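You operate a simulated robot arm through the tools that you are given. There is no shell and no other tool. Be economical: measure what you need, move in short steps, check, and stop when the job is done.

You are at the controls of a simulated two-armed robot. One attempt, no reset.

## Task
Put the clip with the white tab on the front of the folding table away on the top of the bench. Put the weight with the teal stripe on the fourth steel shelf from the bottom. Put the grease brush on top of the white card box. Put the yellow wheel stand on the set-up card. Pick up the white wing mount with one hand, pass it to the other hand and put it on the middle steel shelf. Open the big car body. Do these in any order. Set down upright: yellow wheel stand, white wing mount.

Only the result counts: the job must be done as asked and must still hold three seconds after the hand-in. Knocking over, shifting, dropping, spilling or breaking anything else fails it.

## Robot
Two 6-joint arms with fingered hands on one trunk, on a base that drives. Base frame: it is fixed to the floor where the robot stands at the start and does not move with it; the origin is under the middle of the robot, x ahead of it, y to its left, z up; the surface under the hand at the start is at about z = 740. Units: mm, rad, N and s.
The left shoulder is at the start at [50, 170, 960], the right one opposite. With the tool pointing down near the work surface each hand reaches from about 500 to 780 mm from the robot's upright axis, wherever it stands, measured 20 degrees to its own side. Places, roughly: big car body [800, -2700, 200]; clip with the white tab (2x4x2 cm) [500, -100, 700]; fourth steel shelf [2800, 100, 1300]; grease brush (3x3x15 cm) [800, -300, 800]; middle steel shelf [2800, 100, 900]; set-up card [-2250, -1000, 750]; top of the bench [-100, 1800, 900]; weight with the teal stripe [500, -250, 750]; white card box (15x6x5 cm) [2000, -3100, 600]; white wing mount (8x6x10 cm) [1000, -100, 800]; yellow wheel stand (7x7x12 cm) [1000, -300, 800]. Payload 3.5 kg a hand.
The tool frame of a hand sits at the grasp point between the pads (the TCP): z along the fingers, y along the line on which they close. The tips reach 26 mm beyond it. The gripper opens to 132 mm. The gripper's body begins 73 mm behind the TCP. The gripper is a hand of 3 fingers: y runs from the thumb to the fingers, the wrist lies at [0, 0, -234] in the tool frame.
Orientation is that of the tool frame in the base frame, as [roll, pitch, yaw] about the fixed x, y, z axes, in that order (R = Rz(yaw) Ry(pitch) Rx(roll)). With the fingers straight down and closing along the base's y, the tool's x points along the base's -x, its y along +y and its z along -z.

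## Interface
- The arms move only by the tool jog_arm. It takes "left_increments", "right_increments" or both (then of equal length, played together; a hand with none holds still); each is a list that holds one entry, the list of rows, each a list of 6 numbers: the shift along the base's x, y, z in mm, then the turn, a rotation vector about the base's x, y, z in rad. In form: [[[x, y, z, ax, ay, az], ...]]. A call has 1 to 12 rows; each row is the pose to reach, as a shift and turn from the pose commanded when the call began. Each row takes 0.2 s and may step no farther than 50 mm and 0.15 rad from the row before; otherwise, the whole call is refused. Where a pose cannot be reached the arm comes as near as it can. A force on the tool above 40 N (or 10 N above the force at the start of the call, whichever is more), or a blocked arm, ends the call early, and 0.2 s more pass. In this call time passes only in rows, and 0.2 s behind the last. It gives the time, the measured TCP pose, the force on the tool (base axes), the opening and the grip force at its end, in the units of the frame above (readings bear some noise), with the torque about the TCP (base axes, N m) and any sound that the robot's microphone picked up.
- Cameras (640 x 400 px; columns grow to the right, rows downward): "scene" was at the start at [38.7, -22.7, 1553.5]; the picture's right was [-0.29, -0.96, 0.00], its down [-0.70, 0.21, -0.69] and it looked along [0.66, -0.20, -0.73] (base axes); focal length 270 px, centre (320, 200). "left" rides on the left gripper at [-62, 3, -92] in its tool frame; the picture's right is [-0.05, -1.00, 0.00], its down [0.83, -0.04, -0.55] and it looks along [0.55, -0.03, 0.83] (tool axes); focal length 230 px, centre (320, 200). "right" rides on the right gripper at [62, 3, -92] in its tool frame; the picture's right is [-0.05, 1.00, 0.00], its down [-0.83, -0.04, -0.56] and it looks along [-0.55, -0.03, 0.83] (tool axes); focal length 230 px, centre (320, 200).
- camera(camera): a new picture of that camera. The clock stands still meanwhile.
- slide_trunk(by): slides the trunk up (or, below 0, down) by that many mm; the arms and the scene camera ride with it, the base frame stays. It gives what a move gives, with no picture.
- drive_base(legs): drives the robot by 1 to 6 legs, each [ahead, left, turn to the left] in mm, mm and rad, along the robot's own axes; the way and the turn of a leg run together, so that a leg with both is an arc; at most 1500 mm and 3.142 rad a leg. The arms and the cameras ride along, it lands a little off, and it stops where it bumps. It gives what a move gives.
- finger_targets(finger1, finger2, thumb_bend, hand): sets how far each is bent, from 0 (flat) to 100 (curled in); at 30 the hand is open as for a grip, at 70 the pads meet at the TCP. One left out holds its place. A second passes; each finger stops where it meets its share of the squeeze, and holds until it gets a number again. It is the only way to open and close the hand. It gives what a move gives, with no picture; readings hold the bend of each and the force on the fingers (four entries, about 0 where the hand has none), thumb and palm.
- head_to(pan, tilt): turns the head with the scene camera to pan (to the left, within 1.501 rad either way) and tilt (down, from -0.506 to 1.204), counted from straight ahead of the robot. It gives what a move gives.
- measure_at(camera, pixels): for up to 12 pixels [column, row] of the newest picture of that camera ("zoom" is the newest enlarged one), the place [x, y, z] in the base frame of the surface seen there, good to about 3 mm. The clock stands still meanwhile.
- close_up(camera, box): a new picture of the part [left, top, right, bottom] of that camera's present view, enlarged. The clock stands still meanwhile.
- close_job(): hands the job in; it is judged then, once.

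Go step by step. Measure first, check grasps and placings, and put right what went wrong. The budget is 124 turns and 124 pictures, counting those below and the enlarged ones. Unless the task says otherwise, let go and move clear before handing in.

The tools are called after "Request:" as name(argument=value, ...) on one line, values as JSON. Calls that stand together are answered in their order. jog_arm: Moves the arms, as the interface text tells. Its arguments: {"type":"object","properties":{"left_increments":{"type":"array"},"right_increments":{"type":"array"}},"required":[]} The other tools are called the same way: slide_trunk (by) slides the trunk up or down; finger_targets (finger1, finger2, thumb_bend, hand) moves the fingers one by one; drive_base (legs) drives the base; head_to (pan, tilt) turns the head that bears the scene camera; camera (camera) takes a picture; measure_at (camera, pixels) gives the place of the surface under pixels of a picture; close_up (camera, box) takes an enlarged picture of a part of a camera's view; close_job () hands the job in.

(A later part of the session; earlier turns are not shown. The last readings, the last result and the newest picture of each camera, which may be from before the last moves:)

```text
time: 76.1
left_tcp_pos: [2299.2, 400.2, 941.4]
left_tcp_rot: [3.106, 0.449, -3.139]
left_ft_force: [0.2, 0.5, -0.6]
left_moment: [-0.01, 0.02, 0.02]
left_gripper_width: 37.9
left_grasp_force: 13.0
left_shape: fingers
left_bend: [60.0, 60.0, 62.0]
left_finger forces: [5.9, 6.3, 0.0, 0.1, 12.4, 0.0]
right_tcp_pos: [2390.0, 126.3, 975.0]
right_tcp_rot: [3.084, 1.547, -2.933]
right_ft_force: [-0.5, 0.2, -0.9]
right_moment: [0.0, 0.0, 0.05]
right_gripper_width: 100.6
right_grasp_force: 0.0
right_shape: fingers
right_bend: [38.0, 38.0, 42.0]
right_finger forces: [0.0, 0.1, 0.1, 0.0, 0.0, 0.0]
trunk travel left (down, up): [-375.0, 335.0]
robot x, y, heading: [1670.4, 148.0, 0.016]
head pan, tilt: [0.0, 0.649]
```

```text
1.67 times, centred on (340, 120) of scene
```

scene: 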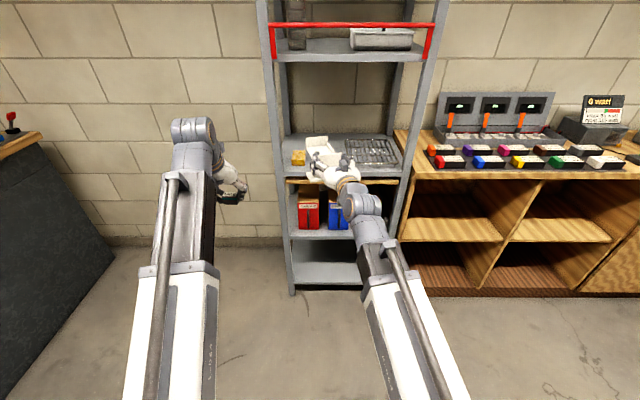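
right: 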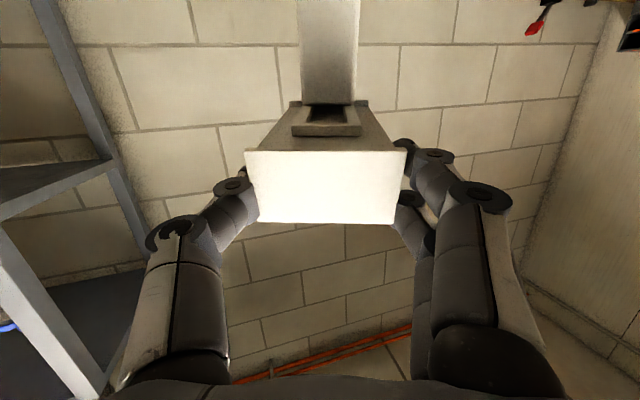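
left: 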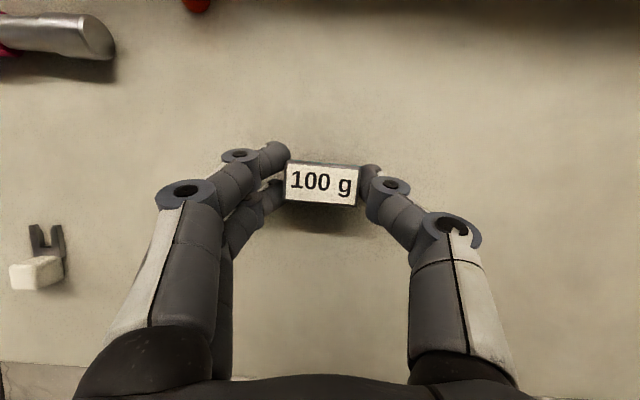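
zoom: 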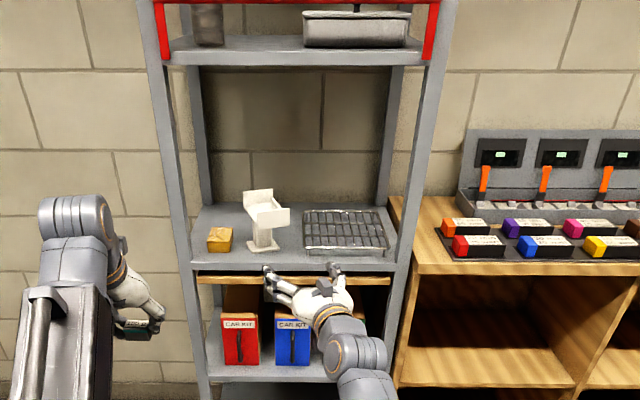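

The mount stands upright on the middle shelf. Now fold the right hand back to the side, raise the left hand with the weight and lift the trunk fully for shelf four.

Request:
jog_arm(left_increments=[[[-5, 0, 12, 0, 0, 0], [-10, 0, 24, 0, 0, 0], [-15, 0, 36, 0, 0, 0], [-20, 0, 48, 0, 0, 0], [-25, 0, 60, 0, 0, 0], [-30, 0, 72, 0, 0, 0], [-35, 0, 84, 0, 0, 0], [-40, 0, 96, 0, 0, 0], [-45, 0, 108, 0, 0, 0], [-50, 0, 120, 0, 0, 0], [-55, 0, 132, 0, 0, 0], [-60, 0, 142, 0, 0, 0]]], right_increments=[[[-15, -42, 5, -0.03, 0.121, 0], [-30, -83, 10, -0.06, 0.243, 0], [-45, -125, 15, -0.089, 0.364, 0], [-60, -167, 20, -0.119, 0.486, 0], [-75, -208, 25, -0.149, 0.607, 0], [-90, -250, 30, -0.179, 0.729, 0], [-105, -292, 35, -0.208, 0.85, 0], [-120, -333, 40, -0.238, 0.971, 0], [-135, -375, 45, -0.268, 1.093, 0], [-150, -417, 50, -0.298, 1.214, 0], [-165, -458, 55, -0.327, 1.336, 0], [-180, -500, 60, -0.357, 1.457, 0]]])

Request:
slide_trunk(by=335)

Request:
camera(camera="scene")

```text
time: 78.7
left_tcp_pos: [2238.0, 399.6, 1084.5]
left_tcp_rot: [3.108, 0.449, -3.139]
left_ft_force: [0.1, 0.0, -1.0]
left_moment: [0.0, 0.0, 0.03]
left_gripper_width: 38.0
left_grasp_force: 12.4
left_shape: fingers
left_bend: [60.0, 60.0, 62.0]
left_finger forces: [6.0, 6.3, 0.1, 0.0, 12.2, 0.1]
right_tcp_pos: [2230.0, -384.4, 987.3]
right_tcp_rot: [-3.136, 0.074, -2.901]
right_ft_force: [-0.3, -1.1, 0.7]
right_moment: [0.01, -0.04, 0.02]
right_gripper_width: 101.2
right_grasp_force: 0.0
right_shape: fingers
right_bend: [38.0, 38.0, 42.0]
right_finger forces: [0.1, 0.1, 0.1, 0.0, 0.0, 0.1]
right hand out of reach, approached as far as the arm can: row 11, 12
trunk travel left (down, up): [-375.0, 335.0]
robot x, y, heading: [1669.4, 145.7, 0.013]
head pan, tilt: [0.0, 0.649]
```

```text
time: 82.0
left_tcp_pos: [2239.2, 399.4, 1419.2]
left_tcp_rot: [3.106, 0.449, -3.139]
left_ft_force: [-0.5, -0.5, -0.5]
left_moment: [0.0, 0.02, 0.02]
left_gripper_width: 37.6
left_grasp_force: 12.4
left_shape: fingers
left_bend: [60.0, 60.0, 62.0]
left_finger forces: [6.0, 6.3, 0.1, 0.1, 12.3, 0.0]
right_tcp_pos: [2230.9, -384.7, 1322.0]
right_tcp_rot: [-3.135, 0.076, -2.902]
right_ft_force: [-0.6, 0.5, 0.4]
right_moment: [-0.01, 0.0, -0.02]
right_gripper_width: 101.2
right_grasp_force: 0.1
right_shape: fingers
right_bend: [38.0, 38.0, 42.0]
right_finger forces: [0.1, 0.1, 0.1, 0.0, 0.1, 0.0]
trunk travel left (down, up): [-710.0, 0.0]
robot x, y, heading: [1668.4, 147.7, 0.009]
head pan, tilt: [0.0, 0.649]
```

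```text
73 pictures are left
```

scene: 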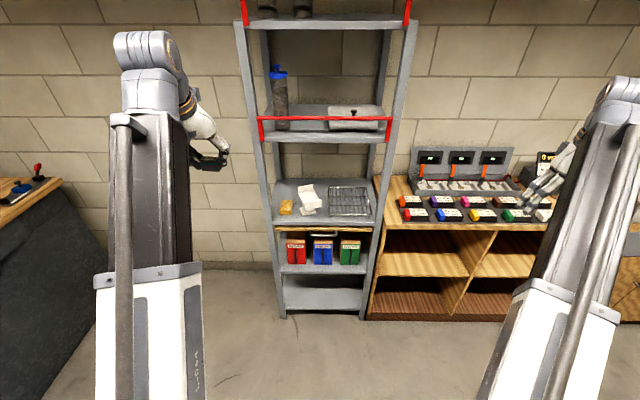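

The weight is up at z 1419. Measure the free gap on shelf four between the bottle (282,100) and the case (330–380,118).

Request:
measure_at(camera="scene", pixels=[[289, 110], [300, 126], [310, 125], [322, 128], [330, 124], [310, 112], [310, 118], [310, 134], [265, 130]])

Request:
close_up(camera="scene", box=[230, 60, 410, 160])

```text
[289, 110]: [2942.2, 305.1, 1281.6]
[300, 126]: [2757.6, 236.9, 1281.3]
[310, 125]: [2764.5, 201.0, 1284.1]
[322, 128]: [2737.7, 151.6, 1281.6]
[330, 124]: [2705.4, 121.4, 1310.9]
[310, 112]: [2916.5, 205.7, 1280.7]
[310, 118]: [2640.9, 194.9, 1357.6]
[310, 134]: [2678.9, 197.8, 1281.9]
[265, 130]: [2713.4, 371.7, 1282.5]
```

```text
3.56 times, centred on (320, 110) of scene
```

zoom: 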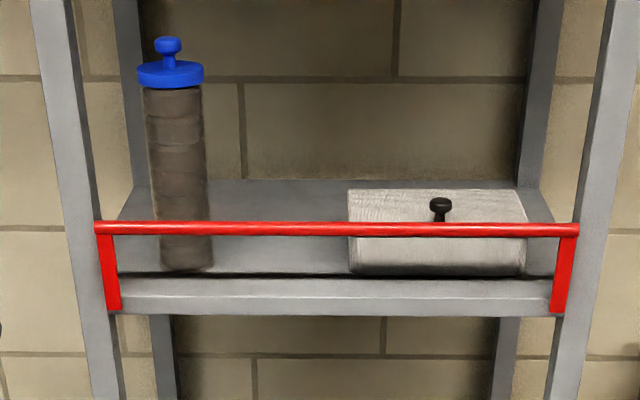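

The gap runs y 150–275 behind the rail (top ≈1362). Drive sideways, then forward over the rail with about 15 mm clearance.

Request:
drive_base(legs=[[0, -192, -0.009], [420, 0, 0]])

Request:
close_up(camera="scene", box=[180, 40, 420, 200])

Request:
camera(camera="left")

```text
time: 85.8
left_tcp_pos: [2669.6, 190.9, 1418.4]
left_tcp_rot: [3.106, 0.45, 3.125]
left_ft_force: [0.8, 0.2, -0.7]
left_moment: [0.01, 0.03, 0.0]
left_gripper_width: 38.0
left_grasp_force: 11.9
left_shape: fingers
left_bend: [60.0, 60.0, 62.0]
left_finger forces: [6.0, 6.3, 0.0, 0.0, 12.2, 0.1]
right_tcp_pos: [2648.6, -593.5, 1322.5]
right_tcp_rot: [-3.134, 0.074, -2.919]
right_ft_force: [0.2, -0.3, -0.4]
right_moment: [-0.01, 0.01, 0.01]
right_gripper_width: 101.3
right_grasp_force: 0.1
right_shape: fingers
right_bend: [38.0, 38.0, 42.0]
right_finger forces: [0.0, 0.0, 0.0, 0.0, 0.1, 0.1]
trunk travel left (down, up): [-710.0, 0.0]
robot x, y, heading: [2094.7, -48.5, -0.007]
head pan, tilt: [0.0, 0.649]
```

```text
2.50 times, centred on (300, 120) of scene
```

zoom: 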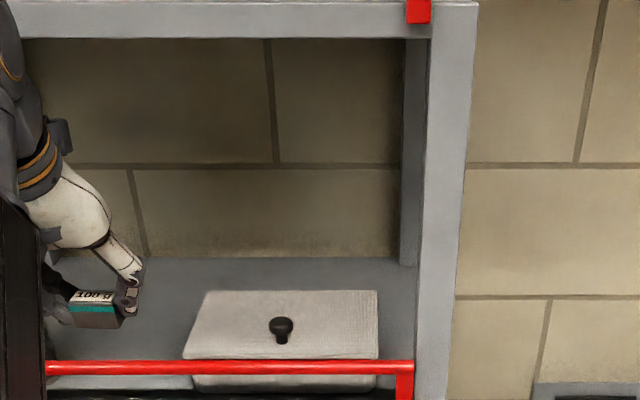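

```text
70 pictures are left
```

left: 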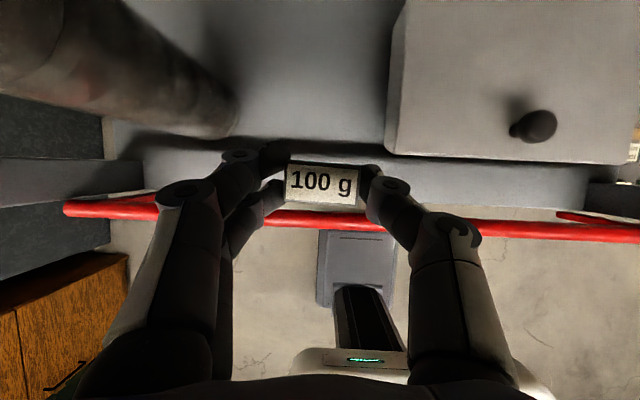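

Request:
measure_at(camera="left", pixels=[[392, 140], [384, 148], [400, 60], [240, 115], [225, 90], [322, 145], [300, 100], [322, 183], [330, 120], [236, 135]])

```text
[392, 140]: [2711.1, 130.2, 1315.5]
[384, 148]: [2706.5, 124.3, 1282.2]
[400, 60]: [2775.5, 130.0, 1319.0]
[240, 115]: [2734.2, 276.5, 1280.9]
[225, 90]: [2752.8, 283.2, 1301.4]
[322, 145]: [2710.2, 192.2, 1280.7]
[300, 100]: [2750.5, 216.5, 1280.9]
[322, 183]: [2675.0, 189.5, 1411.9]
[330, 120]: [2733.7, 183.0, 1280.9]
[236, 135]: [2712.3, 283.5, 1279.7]
```

The gap is y 131–278, so I'll shift 14 mm left and 55 mm ahead, then lower the weight onto the shelf.

Request:
drive_base(legs=[[55, 13, 0]])

Request:
jog_arm(left_increments=[[[0, 0, -40, 0, 0, 0], [0, 0, -75, 0, 0, 0], [0, 0, -90, 0, 0, 0], [0, 0, -95, 0, 0, 0]]])

Request:
camera(camera="left")

```text
time: 86.8
left_tcp_pos: [2711.1, 200.8, 1417.6]
left_tcp_rot: [3.108, 0.447, 3.125]
left_ft_force: [-0.6, 0.2, -1.1]
left_moment: [0.0, -0.01, 0.01]
left_gripper_width: 37.9
left_grasp_force: 12.1
left_shape: fingers
left_bend: [60.0, 60.0, 62.0]
left_finger forces: [6.0, 6.3, 0.1, 0.1, 12.2, 0.0]
right_tcp_pos: [2695.8, -581.0, 1321.9]
right_tcp_rot: [-3.135, 0.077, -2.918]
right_ft_force: [-0.3, -0.6, -0.5]
right_moment: [-0.03, 0.03, -0.01]
right_gripper_width: 100.9
right_grasp_force: 0.1
right_shape: fingers
right_bend: [38.0, 38.0, 42.0]
right_finger forces: [0.1, 0.0, 0.0, 0.0, 0.0, 0.0]
trunk travel left (down, up): [-710.0, 0.0]
robot x, y, heading: [2143.9, -41.3, -0.006]
head pan, tilt: [0.0, 0.649]
stopped in leg 1: the robot was blocked; the commanded pose is now the measured one
```

```text
time: 87.8
left_tcp_pos: [2711.9, 200.5, 1320.1]
left_tcp_rot: [3.107, 0.448, 3.124]
left_ft_force: [0.5, 0.8, -0.9]
left_moment: [0.01, -0.01, -0.01]
left_gripper_width: 37.8
left_grasp_force: 12.0
left_shape: fingers
left_bend: [60.0, 60.0, 62.0]
left_finger forces: [6.0, 6.3, 0.0, 0.0, 12.3, 0.0]
right_tcp_pos: [2696.0, -580.1, 1321.8]
right_tcp_rot: [-3.135, 0.076, -2.915]
right_ft_force: [0.2, -0.1, 1.0]
right_moment: [0.0, 0.0, -0.04]
right_gripper_width: 101.3
right_grasp_force: 0.0
right_shape: fingers
right_bend: [38.0, 38.0, 42.0]
right_finger forces: [0.0, 0.0, 0.1, 0.0, 0.0, 0.0]
trunk travel left (down, up): [-710.0, 0.0]
robot x, y, heading: [2143.7, -40.5, -0.003]
head pan, tilt: [0.0, 0.649]
```

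```text
69 pictures are left
```

left: 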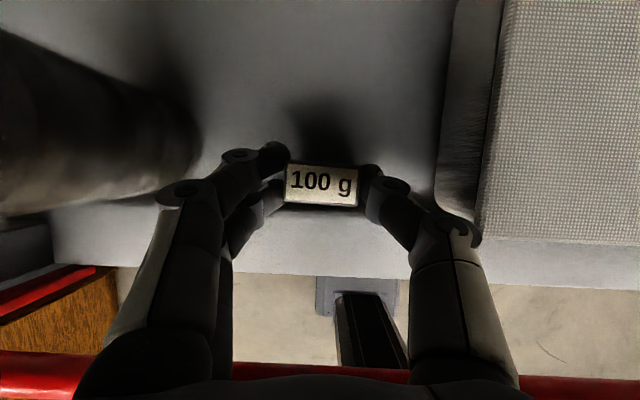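

It's about 1–2 mm above the shelf. Lower gently until contact, and release.

Request:
jog_arm(left_increments=[[[0, 0, -2, 0, 0, 0], [0, 0, -4, 0, 0, 0]]])

Request:
finger_targets(hand="left", finger1=50, finger2=50, thumb_bend=52)

Request:
jog_arm(left_increments=[[[0, 0, 30, 0, 0, 0], [0, 0, 65, 0, 0, 0], [0, 0, 100, 0, 0, 0]]])

Request:
camera(camera="left")

```text
time: 88.4
left_tcp_pos: [2713.2, 201.7, 1317.2]
left_tcp_rot: [3.109, 0.445, 3.124]
left_ft_force: [0.3, 0.1, -1.4]
left_moment: [-0.04, 0.01, 0.0]
left_gripper_width: 37.5
left_grasp_force: 12.0
left_shape: fingers
left_bend: [60.0, 60.0, 62.0]
left_finger forces: [6.0, 6.3, 0.1, 0.0, 12.3, 0.1]
right_tcp_pos: [2697.3, -581.4, 1321.7]
right_tcp_rot: [-3.135, 0.076, -2.918]
right_ft_force: [0.0, 0.8, 0.4]
right_moment: [-0.01, 0.01, 0.0]
right_gripper_width: 101.4
right_grasp_force: 0.0
right_shape: fingers
right_bend: [38.0, 38.0, 42.0]
right_finger forces: [0.0, 0.0, 0.1, 0.1, 0.0, 0.0]
trunk travel left (down, up): [-710.0, 0.0]
robot x, y, heading: [2138.6, -41.8, -0.004]
head pan, tilt: [0.0, 0.649]
```

```text
time: 89.4
left_tcp_pos: [2711.8, 202.7, 1317.8]
left_tcp_rot: [3.108, 0.445, 3.124]
left_ft_force: [-0.7, -0.7, -0.1]
left_moment: [-0.03, 0.05, -0.01]
left_gripper_width: 63.9
left_grasp_force: 0.1
left_shape: fingers
left_bend: [50.0, 50.0, 52.0]
left_finger forces: [0.0, 0.0, 0.1, 0.0, 0.1, 0.0]
right_tcp_pos: [2696.3, -581.3, 1321.5]
right_tcp_rot: [-3.136, 0.078, -2.916]
right_ft_force: [-0.6, 0.8, 0.4]
right_moment: [-0.01, -0.01, -0.02]
right_gripper_width: 101.2
right_grasp_force: 0.0
right_shape: fingers
right_bend: [38.0, 38.0, 42.0]
right_finger forces: [0.0, 0.0, 0.0, 0.0, 0.0, 0.0]
trunk travel left (down, up): [-710.0, 0.0]
robot x, y, heading: [2143.1, -41.1, -0.005]
head pan, tilt: [0.0, 0.649]
```

```text
time: 90.2
left_tcp_pos: [2709.8, 200.8, 1418.2]
left_tcp_rot: [3.108, 0.448, 3.124]
left_ft_force: [0.3, -0.2, 0.7]
left_moment: [-0.01, 0.01, 0.03]
left_gripper_width: 63.7
left_grasp_force: 0.1
left_shape: fingers
left_bend: [50.0, 50.0, 52.0]
left_finger forces: [0.1, 0.1, 0.0, 0.0, 0.1, 0.0]
right_tcp_pos: [2694.7, -581.4, 1321.2]
right_tcp_rot: [-3.134, 0.076, -2.917]
right_ft_force: [0.2, -0.7, 0.4]
right_moment: [-0.01, -0.02, 0.0]
right_gripper_width: 101.1
right_grasp_force: 0.0
right_shape: fingers
right_bend: [38.0, 38.0, 42.0]
right_finger forces: [0.0, 0.1, 0.1, 0.1, 0.0, 0.1]
trunk travel left (down, up): [-710.0, 0.0]
robot x, y, heading: [2139.2, -42.7, -0.002]
head pan, tilt: [0.0, 0.649]
```

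```text
68 pictures are left
```

left: 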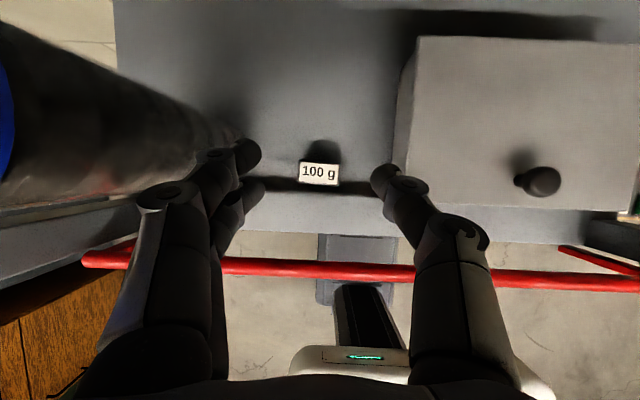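

The weight stands on shelf four. Back out, retrace the route to the table front and check both shelves on the way.

Request:
drive_base(legs=[[-470, 0, 0]])

Request:
close_up(camera="scene", box=[200, 40, 440, 240])

Request:
drive_base(legs=[[0, 850, 0], [-1450, 0, 0], [-620, 0, 0], [0, -1100, 0]])

Request:
slide_trunk(by=-135)

Request:
camera(camera="scene")

```text
time: 93.0
left_tcp_pos: [2247.9, 201.1, 1419.0]
left_tcp_rot: [3.109, 0.447, 3.119]
left_ft_force: [-0.4, -0.4, 0.2]
left_moment: [0.03, 0.02, -0.03]
left_gripper_width: 63.9
left_grasp_force: 0.0
left_shape: fingers
left_bend: [50.0, 50.0, 52.0]
left_finger forces: [0.1, 0.0, 0.0, 0.0, 0.0, 0.1]
right_tcp_pos: [2225.4, -581.8, 1322.0]
right_tcp_rot: [-3.135, 0.079, -2.924]
right_ft_force: [0.1, -0.1, 0.3]
right_moment: [0.0, 0.0, -0.04]
right_gripper_width: 101.3
right_grasp_force: 0.0
right_shape: fingers
right_bend: [38.0, 38.0, 42.0]
right_finger forces: [0.0, 0.0, 0.0, 0.0, 0.0, 0.0]
trunk travel left (down, up): [-710.0, 0.0]
robot x, y, heading: [1674.0, -36.4, -0.011]
head pan, tilt: [0.0, 0.649]
```

```text
2.00 times, centred on (320, 140) of scene
```

zoom: 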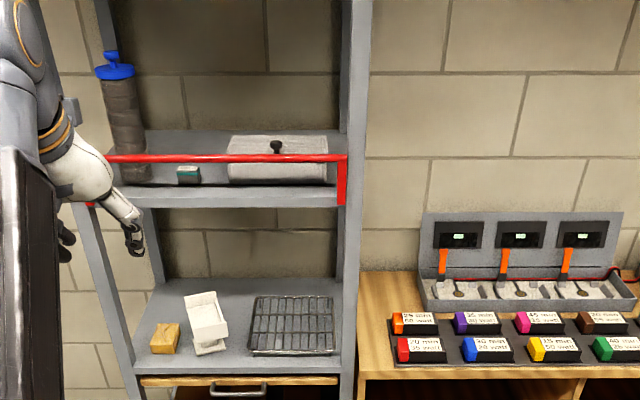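

```text
time: 112.6
left_tcp_pos: [201.7, -11.3, 1418.7]
left_tcp_rot: [3.108, 0.446, -3.139]
left_ft_force: [0.4, -0.7, 0.0]
left_moment: [-0.02, 0.0, -0.01]
left_gripper_width: 63.7
left_grasp_force: 0.0
left_shape: fingers
left_bend: [50.0, 50.0, 52.0]
left_finger forces: [0.0, 0.1, 0.1, 0.1, 0.0, 0.0]
right_tcp_pos: [201.8, -794.0, 1321.6]
right_tcp_rot: [-3.134, 0.076, -2.897]
right_ft_force: [0.8, -0.1, 0.7]
right_moment: [-0.03, 0.03, 0.01]
right_gripper_width: 101.1
right_grasp_force: 0.0
right_shape: fingers
right_bend: [38.0, 38.0, 42.0]
right_finger forces: [0.1, 0.0, 0.0, 0.1, 0.0, 0.0]
trunk travel left (down, up): [-710.0, 0.0]
robot x, y, heading: [-364.8, -266.5, 0.019]
head pan, tilt: [0.0, 0.649]
```

```text
time: 114.2
left_tcp_pos: [201.4, -11.4, 1283.3]
left_tcp_rot: [3.109, 0.445, -3.136]
left_ft_force: [-0.1, 0.1, -0.2]
left_moment: [0.01, 0.04, 0.01]
left_gripper_width: 63.8
left_grasp_force: 0.1
left_shape: fingers
left_bend: [50.0, 50.0, 52.0]
left_finger forces: [0.1, 0.0, 0.1, 0.0, 0.0, 0.0]
right_tcp_pos: [202.0, -793.6, 1187.0]
right_tcp_rot: [-3.133, 0.077, -2.896]
right_ft_force: [0.1, 0.1, 0.5]
right_moment: [0.0, -0.01, 0.0]
right_gripper_width: 101.0
right_grasp_force: 0.1
right_shape: fingers
right_bend: [38.0, 38.0, 42.0]
right_finger forces: [0.0, 0.1, 0.0, 0.1, 0.0, 0.0]
trunk travel left (down, up): [-575.0, 135.0]
robot x, y, heading: [-362.8, -265.4, 0.019]
head pan, tilt: [0.0, 0.649]
```

```text
66 pictures are left
```

scene: 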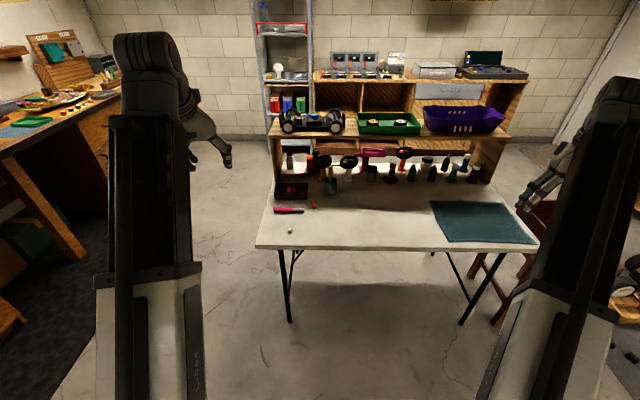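

Both shelf placements look right. Now the brush: lower the trunk for an easier horizontal hand, pitch the left hand to about 1.35 and bring it inwards.

Request:
slide_trunk(by=-150)

Request:
jog_arm(left_increments=[[[25, -24, -25, 0, -0.1, 0], [51, -48, -51, 0, -0.2, 0], [76, -71, -76, 0, -0.3, 0], [102, -95, -101, 0, -0.4, 0], [127, -119, -127, 0, -0.5, 0], [153, -143, -152, 0, -0.6, 0], [178, -167, -177, 0, -0.7, 0], [204, -190, -203, 0, -0.8, 0], [229, -214, -228, 0, -0.92, 0]]])

Request:
close_up(camera="scene", box=[240, 120, 440, 250])

Request:
measure_at(camera="zoom", pixels=[[290, 190]])

```text
time: 116.0
left_tcp_pos: [201.6, -10.7, 1133.1]
left_tcp_rot: [3.108, 0.444, -3.136]
left_ft_force: [-0.6, 0.9, 0.1]
left_moment: [0.0, 0.0, -0.01]
left_gripper_width: 63.7
left_grasp_force: 0.0
left_shape: fingers
left_bend: [50.0, 50.0, 52.0]
left_finger forces: [0.1, 0.1, 0.0, 0.1, 0.0, 0.0]
right_tcp_pos: [201.1, -794.3, 1036.8]
right_tcp_rot: [-3.135, 0.077, -2.895]
right_ft_force: [0.3, 0.0, 0.3]
right_moment: [0.0, -0.04, -0.01]
right_gripper_width: 101.0
right_grasp_force: 0.1
right_shape: fingers
right_bend: [38.0, 38.0, 42.0]
right_finger forces: [0.0, 0.0, 0.0, 0.1, 0.0, 0.0]
trunk travel left (down, up): [-425.0, 285.0]
robot x, y, heading: [-364.0, -268.5, 0.014]
head pan, tilt: [0.0, 0.649]
```

```text
time: 118.0
left_tcp_pos: [431.0, -227.1, 905.0]
left_tcp_rot: [3.124, 1.368, -3.128]
left_ft_force: [0.4, -0.8, 1.0]
left_moment: [-0.02, 0.04, 0.01]
left_gripper_width: 63.7
left_grasp_force: 0.0
left_shape: fingers
left_bend: [50.0, 50.0, 52.0]
left_finger forces: [0.1, 0.0, 0.0, 0.0, 0.1, 0.0]
right_tcp_pos: [201.9, -793.5, 1036.9]
right_tcp_rot: [-3.134, 0.074, -2.895]
right_ft_force: [0.0, -0.6, 0.6]
right_moment: [-0.03, 0.0, 0.01]
right_gripper_width: 101.2
right_grasp_force: 0.0
right_shape: fingers
right_bend: [38.0, 38.0, 42.0]
right_finger forces: [0.0, 0.0, 0.1, 0.0, 0.0, 0.0]
trunk travel left (down, up): [-425.0, 285.0]
robot x, y, heading: [-362.4, -267.8, 0.02]
head pan, tilt: [0.0, 0.649]
```

```text
3.08 times, centred on (340, 185) of scene
```

zoom: 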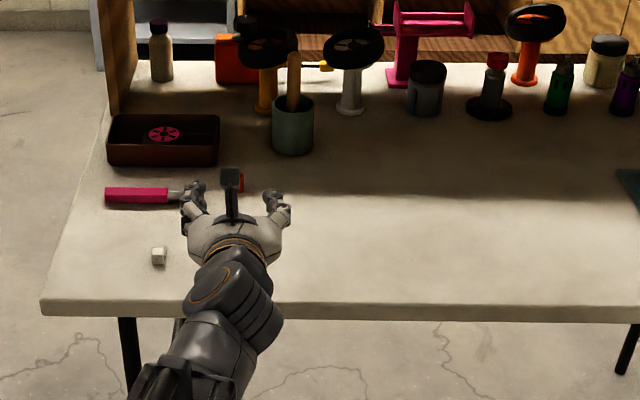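

```text
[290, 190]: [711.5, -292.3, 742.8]
```

The left hand is at pitch 1.37 and the table area is undisturbed. Measure the brush handle and pot again.

Request:
measure_at(camera="zoom", pixels=[[294, 58], [294, 75], [294, 90], [292, 105], [275, 105], [310, 105], [292, 125], [265, 95], [265, 50], [240, 45], [294, 45]])

Request:
close_up(camera="scene", box=[310, 120, 370, 175])

```text
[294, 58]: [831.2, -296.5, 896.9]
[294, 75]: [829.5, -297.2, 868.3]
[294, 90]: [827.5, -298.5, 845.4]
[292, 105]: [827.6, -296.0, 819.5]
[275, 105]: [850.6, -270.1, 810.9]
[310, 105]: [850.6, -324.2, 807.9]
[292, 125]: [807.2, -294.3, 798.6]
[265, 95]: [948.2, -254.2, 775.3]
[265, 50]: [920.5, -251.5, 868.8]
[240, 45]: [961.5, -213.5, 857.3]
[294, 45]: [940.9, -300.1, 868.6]
```

```text
7.27 times, centred on (340, 148) of scene
```

zoom: 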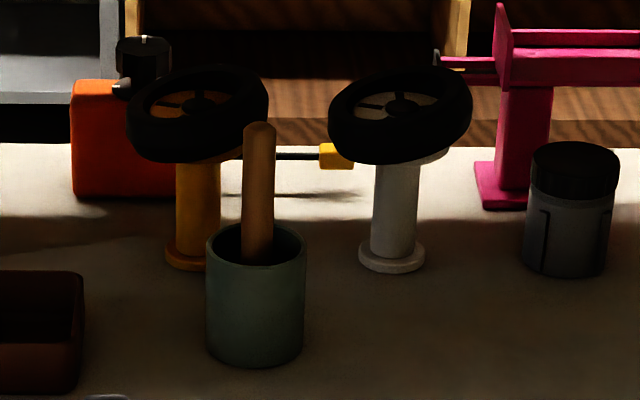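

Handle axis is about (837,-297), its free part z 815–897. Drive to a pre-grasp 75 mm short, lower to z 862 and look.

Request:
drive_base(legs=[[328, -76, -0.018]])

Request:
jog_arm(left_increments=[[[0, 0, -22, 0, 0, 0], [0, 0, -43, 0, 0, 0]]])

Request:
camera(camera="left")

```text
time: 120.2
left_tcp_pos: [758.3, -308.4, 904.7]
left_tcp_rot: [3.126, 1.365, -3.133]
left_ft_force: [-0.3, -0.2, 0.4]
left_moment: [0.0, -0.01, -0.02]
left_gripper_width: 63.8
left_grasp_force: 0.1
left_shape: fingers
left_bend: [50.0, 50.0, 52.0]
left_finger forces: [0.0, 0.0, 0.0, 0.0, 0.1, 0.1]
right_tcp_pos: [524.1, -871.0, 1036.4]
right_tcp_rot: [-3.134, 0.076, -2.907]
right_ft_force: [-0.6, 0.9, -0.2]
right_moment: [0.02, 0.0, -0.02]
right_gripper_width: 101.1
right_grasp_force: 0.1
right_shape: fingers
right_bend: [38.0, 38.0, 42.0]
right_finger forces: [0.1, 0.1, 0.0, 0.0, 0.0, 0.0]
trunk travel left (down, up): [-425.0, 285.0]
robot x, y, heading: [-34.7, -335.4, 0.005]
head pan, tilt: [0.0, 0.649]
```

```text
time: 120.8
left_tcp_pos: [759.2, -306.6, 862.5]
left_tcp_rot: [3.124, 1.368, -3.135]
left_ft_force: [-0.2, 0.5, 0.5]
left_moment: [0.03, -0.01, 0.03]
left_gripper_width: 63.9
left_grasp_force: 0.1
left_shape: fingers
left_bend: [50.0, 50.0, 52.0]
left_finger forces: [0.0, 0.0, 0.1, 0.0, 0.0, 0.0]
right_tcp_pos: [524.7, -873.0, 1036.2]
right_tcp_rot: [-3.136, 0.075, -2.906]
right_ft_force: [0.5, 0.8, -0.1]
right_moment: [0.01, 0.0, 0.0]
right_gripper_width: 101.1
right_grasp_force: 0.1
right_shape: fingers
right_bend: [38.0, 38.0, 42.0]
right_finger forces: [0.0, 0.0, 0.1, 0.0, 0.0, 0.0]
trunk travel left (down, up): [-425.0, 285.0]
robot x, y, heading: [-37.6, -339.0, 0.011]
head pan, tilt: [0.0, 0.649]
```

```text
63 pictures are left
```

left: 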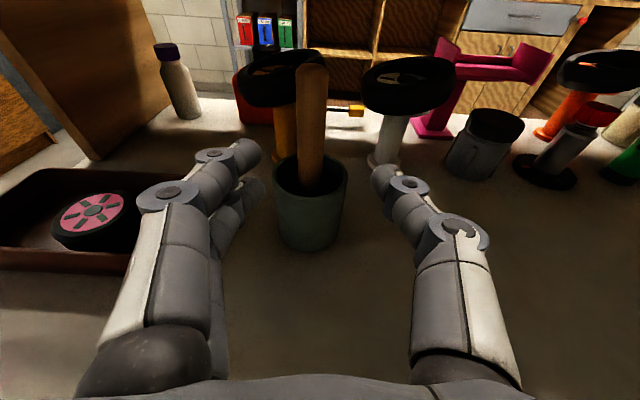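

The handle (313,110) is nearly centred. Shift 9 mm left, advance 77 mm and grip.

Request:
jog_arm(left_increments=[[[20, 9, 0, 0, 0, 0], [45, 9, 0, 0, 0, 0], [65, 9, 0, 0, 0, 0], [77, 9, 0, 0, 0, 0]]])

Request:
finger_targets(hand="left", finger1=72, finger2=72, thumb_bend=72)

Request:
camera(camera="left")

```text
time: 121.8
left_tcp_pos: [837.3, -299.5, 862.1]
left_tcp_rot: [3.125, 1.366, -3.135]
left_ft_force: [-0.2, -0.4, 0.0]
left_moment: [0.02, -0.01, -0.01]
left_gripper_width: 64.1
left_grasp_force: 0.1
left_shape: fingers
left_bend: [50.0, 50.0, 52.0]
left_finger forces: [0.0, 0.0, 0.0, 0.1, 0.0, 0.1]
right_tcp_pos: [523.4, -872.3, 1036.6]
right_tcp_rot: [-3.135, 0.076, -2.905]
right_ft_force: [0.0, -0.6, -0.3]
right_moment: [0.02, -0.04, -0.01]
right_gripper_width: 101.0
right_grasp_force: 0.0
right_shape: fingers
right_bend: [38.0, 38.0, 42.0]
right_finger forces: [0.1, 0.0, 0.0, 0.0, 0.0, 0.0]
trunk travel left (down, up): [-425.0, 285.0]
robot x, y, heading: [-38.1, -338.1, 0.002]
head pan, tilt: [0.0, 0.649]
```

```text
time: 122.8
left_tcp_pos: [836.7, -298.2, 861.8]
left_tcp_rot: [3.126, 1.366, -3.133]
left_ft_force: [0.0, 0.2, 0.0]
left_moment: [0.01, 0.01, -0.03]
left_gripper_width: 1.1
left_grasp_force: 0.0
left_shape: fingers
left_bend: [72.0, 72.0, 72.0]
left_finger forces: [0.1, 0.1, 0.0, 0.0, 0.0, 0.1]
right_tcp_pos: [523.8, -872.7, 1036.8]
right_tcp_rot: [-3.135, 0.078, -2.905]
right_ft_force: [0.2, -0.1, 0.9]
right_moment: [0.02, -0.03, 0.01]
right_gripper_width: 101.1
right_grasp_force: 0.2
right_shape: fingers
right_bend: [38.0, 38.0, 42.0]
right_finger forces: [0.0, 0.0, 0.0, 0.0, 0.0, 0.0]
trunk travel left (down, up): [-425.0, 285.0]
robot x, y, heading: [-36.5, -339.0, 0.006]
head pan, tilt: [0.0, 0.649]
```

```text
62 pictures are left
```

left: 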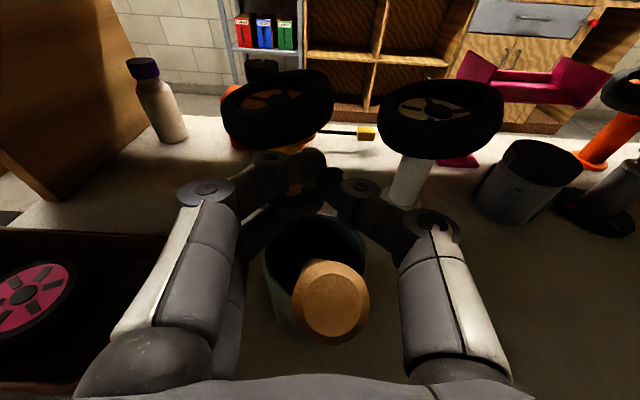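

The fingers closed beyond the handle: the brush has tipped towards the palm (330,300). I'll measure where it is before reopening.

Request:
measure_at(camera="left", pixels=[[330, 290], [330, 325], [305, 295], [355, 295], [330, 268], [270, 250], [360, 260], [318, 222]])

Request:
close_up(camera="scene", box=[240, 120, 400, 260])

```text
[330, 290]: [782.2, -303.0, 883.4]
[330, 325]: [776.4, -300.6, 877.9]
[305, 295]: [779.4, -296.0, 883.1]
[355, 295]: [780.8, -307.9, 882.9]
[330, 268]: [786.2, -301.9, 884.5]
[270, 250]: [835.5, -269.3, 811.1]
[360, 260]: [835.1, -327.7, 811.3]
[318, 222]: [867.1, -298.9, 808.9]
```

```text
2.86 times, centred on (320, 190) of scene
```

zoom: 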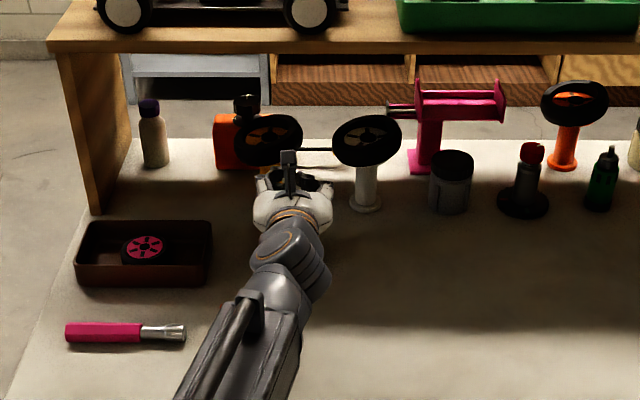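

The handle slipped palmward and now leans about 33° towards us on the pot's near rim (top at 781,-302,882); the pot hasn't moved. I'll open, back off, turn the hand vertical and grip from above, which a lying-down placement can also use.

Request:
finger_targets(hand="left", finger1=50, finger2=50, thumb_bend=50)

Request:
drive_base(legs=[[-170, 0, 0]])

Request:
jog_arm(left_increments=[[[0, 0, 30, 0, 0.13, 0], [0, 0, 60, 0, 0.26, 0], [0, 0, 90, 0, 0.39, 0], [-5, 0, 115, 0, 0.52, 0], [-10, 0, 130, 0, 0.65, 0], [-15, 0, 140, 0, 0.78, 0], [-20, 0, 145, 0, 0.91, 0], [-25, 0, 145, 0, 1.04, 0], [-30, 0, 145, 0, 1.17, 0], [-35, 0, 145, 0, 1.3, 0]]])

Request:
camera(camera="left")

Request:
close_up(camera="scene", box=[240, 100, 400, 260])

```text
time: 123.8
left_tcp_pos: [836.0, -298.1, 860.5]
left_tcp_rot: [3.126, 1.364, -3.133]
left_ft_force: [-0.8, -0.8, 0.0]
left_moment: [0.03, 0.01, 0.05]
left_gripper_width: 67.2
left_grasp_force: 0.1
left_shape: fingers
left_bend: [50.0, 50.0, 50.0]
left_finger forces: [0.0, 0.0, 0.0, 0.0, 0.0, 0.0]
right_tcp_pos: [524.7, -872.3, 1036.3]
right_tcp_rot: [-3.133, 0.076, -2.907]
right_ft_force: [0.1, -1.3, 1.1]
right_moment: [0.02, -0.01, 0.03]
right_gripper_width: 100.8
right_grasp_force: 0.0
right_shape: fingers
right_bend: [38.0, 38.0, 42.0]
right_finger forces: [0.1, 0.1, 0.1, 0.0, 0.0, 0.1]
trunk travel left (down, up): [-425.0, 285.0]
robot x, y, heading: [-36.3, -338.3, 0.007]
head pan, tilt: [0.0, 0.649]
```

```text
time: 125.2
left_tcp_pos: [664.2, -299.7, 861.9]
left_tcp_rot: [3.125, 1.366, -3.133]
left_ft_force: [0.4, 0.3, -0.6]
left_moment: [0.01, 0.01, -0.02]
left_gripper_width: 67.0
left_grasp_force: 0.1
left_shape: fingers
left_bend: [50.0, 50.0, 50.0]
left_finger forces: [0.0, 0.0, 0.0, 0.1, 0.0, 0.1]
right_tcp_pos: [349.2, -875.0, 1035.6]
right_tcp_rot: [-3.134, 0.076, -2.906]
right_ft_force: [-0.9, 0.1, -0.4]
right_moment: [0.0, 0.04, 0.01]
right_gripper_width: 100.9
right_grasp_force: 0.2
right_shape: fingers
right_bend: [38.0, 38.0, 42.0]
right_finger forces: [0.1, 0.0, 0.0, 0.0, 0.0, 0.0]
trunk travel left (down, up): [-425.0, 285.0]
robot x, y, heading: [-212.0, -337.9, 0.007]
head pan, tilt: [0.0, 0.649]
```

```text
time: 127.4
left_tcp_pos: [495.1, -279.8, 956.2]
left_tcp_rot: [3.119, 0.067, -3.14]
left_ft_force: [0.4, -0.5, -0.5]
left_moment: [0.0, -0.02, -0.01]
left_gripper_width: 67.2
left_grasp_force: 0.1
left_shape: fingers
left_bend: [50.0, 50.0, 50.0]
left_finger forces: [0.0, 0.1, 0.0, 0.1, 0.0, 0.0]
left hand out of reach, approached as far as the arm can: row 5, 6, 7, 8, 9, 10
right_tcp_pos: [349.3, -874.3, 1037.5]
right_tcp_rot: [-3.133, 0.075, -2.908]
right_ft_force: [-0.4, -0.1, 0.5]
right_moment: [0.03, -0.02, 0.01]
right_gripper_width: 101.1
right_grasp_force: 0.1
right_shape: fingers
right_bend: [38.0, 38.0, 42.0]
right_finger forces: [0.2, 0.0, 0.0, 0.1, 0.0, 0.0]
trunk travel left (down, up): [-425.0, 285.0]
robot x, y, heading: [-209.9, -338.6, 0.008]
head pan, tilt: [0.0, 0.649]
```

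```text
60 pictures are left
```

left: 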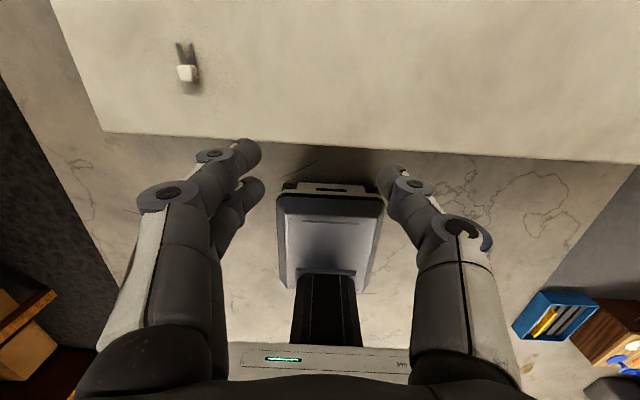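

```text
2.50 times, centred on (320, 180) of scene
```

zoom: 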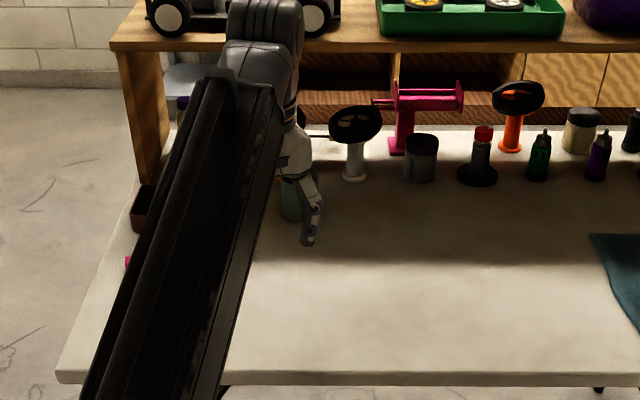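

The hand is vertical now. Raise the trunk again, drive so the hand is above the brush, and look.

Request:
slide_trunk(by=150)

Request:
drive_base(legs=[[285, -24, -0.008]])

Request:
jog_arm(left_increments=[[[5, 0, -45, 0, -0.06, 0], [10, 0, -90, 0, -0.06, 0], [15, 0, -120, 0, -0.06, 0]]])

Request:
camera(camera="left")

Request:
camera(camera="scene")

```text
time: 129.2
left_tcp_pos: [495.4, -278.7, 1105.3]
left_tcp_rot: [3.119, 0.07, -3.141]
left_ft_force: [-0.4, 1.1, -0.5]
left_moment: [0.02, -0.01, -0.02]
left_gripper_width: 67.3
left_grasp_force: 0.0
left_shape: fingers
left_bend: [50.0, 50.0, 50.0]
left_finger forces: [0.0, 0.0, 0.0, 0.0, 0.0, 0.0]
right_tcp_pos: [350.1, -874.4, 1187.4]
right_tcp_rot: [-3.135, 0.075, -2.909]
right_ft_force: [-0.4, -0.4, 0.4]
right_moment: [0.01, -0.01, 0.0]
right_gripper_width: 101.4
right_grasp_force: 0.0
right_shape: fingers
right_bend: [38.0, 38.0, 42.0]
right_finger forces: [0.0, 0.0, 0.0, 0.0, 0.0, 0.0]
trunk travel left (down, up): [-575.0, 135.0]
robot x, y, heading: [-209.9, -340.0, 0.007]
head pan, tilt: [0.0, 0.649]
```

```text
time: 131.1
left_tcp_pos: [775.7, -304.2, 1105.9]
left_tcp_rot: [3.118, 0.069, 3.14]
left_ft_force: [0.5, 0.0, 0.5]
left_moment: [0.0, -0.02, -0.02]
left_gripper_width: 67.1
left_grasp_force: 0.0
left_shape: fingers
left_bend: [50.0, 50.0, 50.0]
left_finger forces: [0.1, 0.0, 0.0, 0.0, 0.1, 0.0]
right_tcp_pos: [627.6, -898.9, 1187.1]
right_tcp_rot: [-3.134, 0.075, -2.91]
right_ft_force: [-0.1, -0.1, 0.3]
right_moment: [0.02, 0.01, 0.05]
right_gripper_width: 101.1
right_grasp_force: 0.1
right_shape: fingers
right_bend: [38.0, 38.0, 42.0]
right_finger forces: [0.1, 0.0, 0.0, 0.1, 0.1, 0.0]
trunk travel left (down, up): [-575.0, 135.0]
robot x, y, heading: [68.7, -361.0, 0.001]
head pan, tilt: [0.0, 0.649]
```

```text
time: 131.9
left_tcp_pos: [789.1, -303.2, 986.2]
left_tcp_rot: [3.118, 0.13, 3.14]
left_ft_force: [-0.4, 0.5, -0.3]
left_moment: [0.01, 0.01, 0.0]
left_gripper_width: 66.8
left_grasp_force: 0.0
left_shape: fingers
left_bend: [50.0, 50.0, 50.0]
left_finger forces: [0.0, 0.0, 0.0, 0.1, 0.0, 0.0]
right_tcp_pos: [625.3, -899.9, 1185.8]
right_tcp_rot: [-3.134, 0.074, -2.912]
right_ft_force: [-0.1, 0.3, 0.7]
right_moment: [0.01, 0.0, -0.01]
right_gripper_width: 100.8
right_grasp_force: 0.1
right_shape: fingers
right_bend: [38.0, 38.0, 42.0]
right_finger forces: [0.0, 0.0, 0.0, 0.0, 0.1, 0.0]
trunk travel left (down, up): [-575.0, 135.0]
robot x, y, heading: [69.4, -360.4, -0.002]
head pan, tilt: [0.0, 0.649]
```

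```text
58 pictures are left
```

left: 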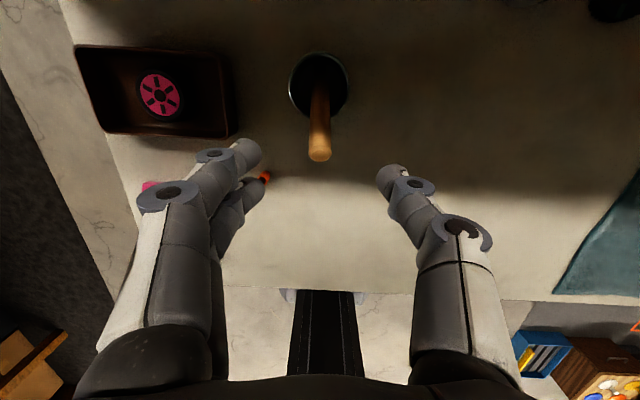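

```text
57 pictures are left
```

scene: 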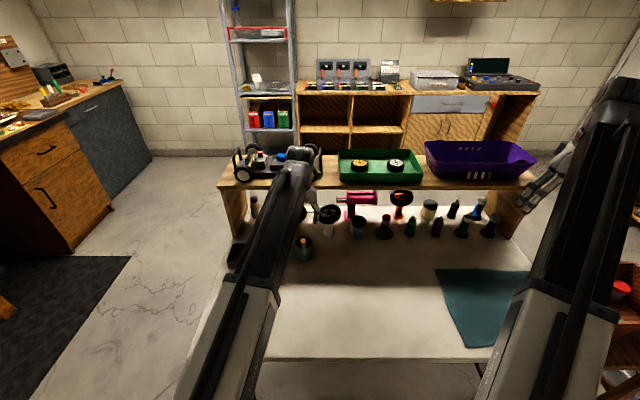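

The brush handle (319,100–160) is visible between the fingers. Measure its axis.

Request:
measure_at(camera="left", pixels=[[319, 155], [319, 140], [319, 120], [318, 100], [310, 140], [328, 140], [300, 75]])

```text
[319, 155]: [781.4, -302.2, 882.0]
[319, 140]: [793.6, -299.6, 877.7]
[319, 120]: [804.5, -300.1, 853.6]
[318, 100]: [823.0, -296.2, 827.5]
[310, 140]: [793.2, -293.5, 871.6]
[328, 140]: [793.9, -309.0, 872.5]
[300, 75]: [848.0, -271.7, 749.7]
```

Handle axis passes about (794,-301,860). Narrow the fingers, descend around it and close.

Request:
finger_targets(hand="left", finger1=56, finger2=56, thumb_bend=56)

Request:
jog_arm(left_increments=[[[3, 2, -45, 0, 0, 0], [6, 2, -85, 0, 0, 0], [6, 2, -110, 0, 0, 0], [6, 2, -128, 0, 0, 0]]])

Request:
finger_targets(hand="left", finger1=72, finger2=72, thumb_bend=72)

Request:
camera(camera="left")

```text
time: 132.9
left_tcp_pos: [788.0, -304.5, 985.4]
left_tcp_rot: [3.121, 0.129, 3.139]
left_ft_force: [-0.1, 0.2, -0.3]
left_moment: [-0.02, 0.02, 0.0]
left_gripper_width: 48.5
left_grasp_force: 0.0
left_shape: fingers
left_bend: [56.0, 56.0, 56.0]
left_finger forces: [0.0, 0.1, 0.0, 0.1, 0.0, 0.0]
right_tcp_pos: [626.8, -899.4, 1186.9]
right_tcp_rot: [-3.134, 0.077, -2.912]
right_ft_force: [-1.0, -0.2, -0.2]
right_moment: [-0.01, -0.02, 0.04]
right_gripper_width: 101.2
right_grasp_force: 0.1
right_shape: fingers
right_bend: [38.0, 38.0, 42.0]
right_finger forces: [0.0, 0.0, 0.1, 0.0, 0.1, 0.1]
trunk travel left (down, up): [-575.0, 135.0]
robot x, y, heading: [69.7, -362.9, 0.003]
head pan, tilt: [0.0, 0.649]
```

```text
time: 133.9
left_tcp_pos: [795.3, -301.7, 857.5]
left_tcp_rot: [3.118, 0.129, 3.141]
left_ft_force: [0.6, -0.6, 0.1]
left_moment: [0.0, 0.04, -0.01]
left_gripper_width: 48.4
left_grasp_force: 0.1
left_shape: fingers
left_bend: [56.0, 56.0, 56.0]
left_finger forces: [0.1, 0.0, 0.0, 0.0, 0.1, 0.1]
right_tcp_pos: [625.6, -899.2, 1186.3]
right_tcp_rot: [-3.135, 0.075, -2.91]
right_ft_force: [-0.5, -0.4, 0.3]
right_moment: [0.01, 0.0, 0.0]
right_gripper_width: 101.0
right_grasp_force: 0.0
right_shape: fingers
right_bend: [38.0, 38.0, 42.0]
right_finger forces: [0.0, 0.0, 0.0, 0.1, 0.0, 0.1]
trunk travel left (down, up): [-575.0, 135.0]
robot x, y, heading: [69.2, -360.1, 0.002]
head pan, tilt: [0.0, 0.649]
```

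```text
time: 134.9
left_tcp_pos: [794.6, -302.4, 857.6]
left_tcp_rot: [3.118, 0.129, 3.138]
left_ft_force: [-0.4, 0.4, -0.2]
left_moment: [0.0, 0.02, 0.01]
left_gripper_width: 16.6
left_grasp_force: 5.9
left_shape: fingers
left_bend: [67.0, 72.0, 69.0]
left_finger forces: [6.2, 0.0, 0.1, 0.0, 6.6, 0.1]
right_tcp_pos: [626.5, -899.3, 1186.3]
right_tcp_rot: [-3.134, 0.075, -2.91]
right_ft_force: [0.7, -0.3, 0.6]
right_moment: [0.0, -0.02, 0.01]
right_gripper_width: 101.1
right_grasp_force: 0.0
right_shape: fingers
right_bend: [38.0, 38.0, 42.0]
right_finger forces: [0.1, 0.0, 0.0, 0.0, 0.0, 0.1]
trunk travel left (down, up): [-575.0, 135.0]
robot x, y, heading: [69.0, -361.6, -0.002]
head pan, tilt: [0.0, 0.649]
```

```text
56 pictures are left
```

left: 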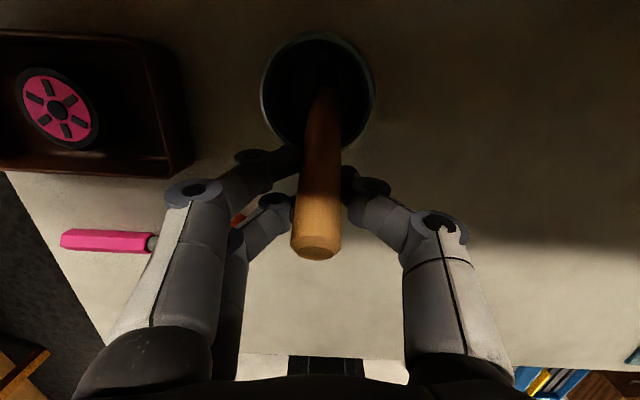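

Only finger1 and the thumb hold it; the second finger passes behind. Reopen, shift 9 mm forward and close again.

Request:
finger_targets(hand="left", finger1=58, finger2=58, thumb_bend=58)

Request:
jog_arm(left_increments=[[[9, 1, 0, 0, 0, 0]]])

Request:
finger_targets(hand="left", finger1=75, finger2=75, thumb_bend=75)

Request:
camera(camera="left")

```text
time: 135.9
left_tcp_pos: [795.2, -302.9, 857.4]
left_tcp_rot: [3.119, 0.129, 3.137]
left_ft_force: [-0.2, -0.2, 0.2]
left_moment: [0.0, -0.04, -0.04]
left_gripper_width: 43.8
left_grasp_force: 0.0
left_shape: fingers
left_bend: [57.0, 57.0, 57.0]
left_finger forces: [0.0, 0.0, 0.1, 0.0, 0.1, 0.1]
right_tcp_pos: [626.1, -897.4, 1186.8]
right_tcp_rot: [-3.133, 0.075, -2.911]
right_ft_force: [0.1, -0.4, 0.1]
right_moment: [0.02, 0.01, 0.01]
right_gripper_width: 101.2
right_grasp_force: 0.0
right_shape: fingers
right_bend: [38.0, 38.0, 42.0]
right_finger forces: [0.0, 0.0, 0.0, 0.0, 0.0, 0.0]
trunk travel left (down, up): [-575.0, 135.0]
robot x, y, heading: [68.3, -361.5, 0.002]
head pan, tilt: [0.0, 0.649]
```

```text
time: 136.3
left_tcp_pos: [804.3, -301.3, 858.2]
left_tcp_rot: [3.119, 0.131, 3.14]
left_ft_force: [0.3, 0.2, -0.3]
left_moment: [-0.02, 0.02, 0.02]
left_gripper_width: 43.7
left_grasp_force: 0.0
left_shape: fingers
left_bend: [57.0, 57.0, 57.0]
left_finger forces: [0.0, 0.1, 0.0, 0.1, 0.0, 0.1]
right_tcp_pos: [625.8, -898.7, 1186.6]
right_tcp_rot: [-3.135, 0.074, -2.911]
right_ft_force: [-0.2, -0.7, -1.1]
right_moment: [0.01, 0.03, -0.01]
right_gripper_width: 101.0
right_grasp_force: 0.0
right_shape: fingers
right_bend: [38.0, 38.0, 42.0]
right_finger forces: [0.1, 0.0, 0.1, 0.0, 0.0, 0.0]
trunk travel left (down, up): [-575.0, 135.0]
robot x, y, heading: [68.5, -362.4, 0.002]
head pan, tilt: [0.0, 0.649]
```

```text
time: 137.3
left_tcp_pos: [805.1, -301.2, 858.8]
left_tcp_rot: [3.118, 0.128, 3.14]
left_ft_force: [0.3, 0.1, 0.1]
left_moment: [-0.02, 0.01, 0.01]
left_gripper_width: 15.8
left_grasp_force: 15.1
left_shape: fingers
left_bend: [72.0, 72.0, 68.0]
left_finger forces: [7.7, 7.3, 0.0, 0.0, 14.6, 0.0]
right_tcp_pos: [626.0, -899.7, 1186.1]
right_tcp_rot: [-3.134, 0.074, -2.911]
right_ft_force: [-0.3, 0.1, -1.0]
right_moment: [0.0, 0.03, -0.02]
right_gripper_width: 101.3
right_grasp_force: 0.3
right_shape: fingers
right_bend: [38.0, 38.0, 42.0]
right_finger forces: [0.0, 0.0, 0.0, 0.0, 0.0, 0.1]
trunk travel left (down, up): [-575.0, 135.0]
robot x, y, heading: [69.2, -364.2, 0.001]
head pan, tilt: [0.0, 0.649]
```

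```text
55 pictures are left
```

left: 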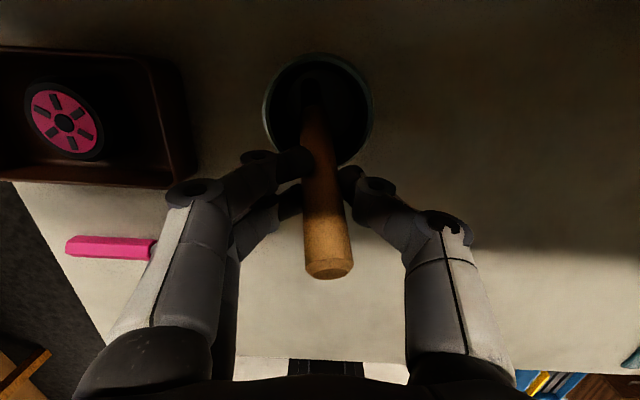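

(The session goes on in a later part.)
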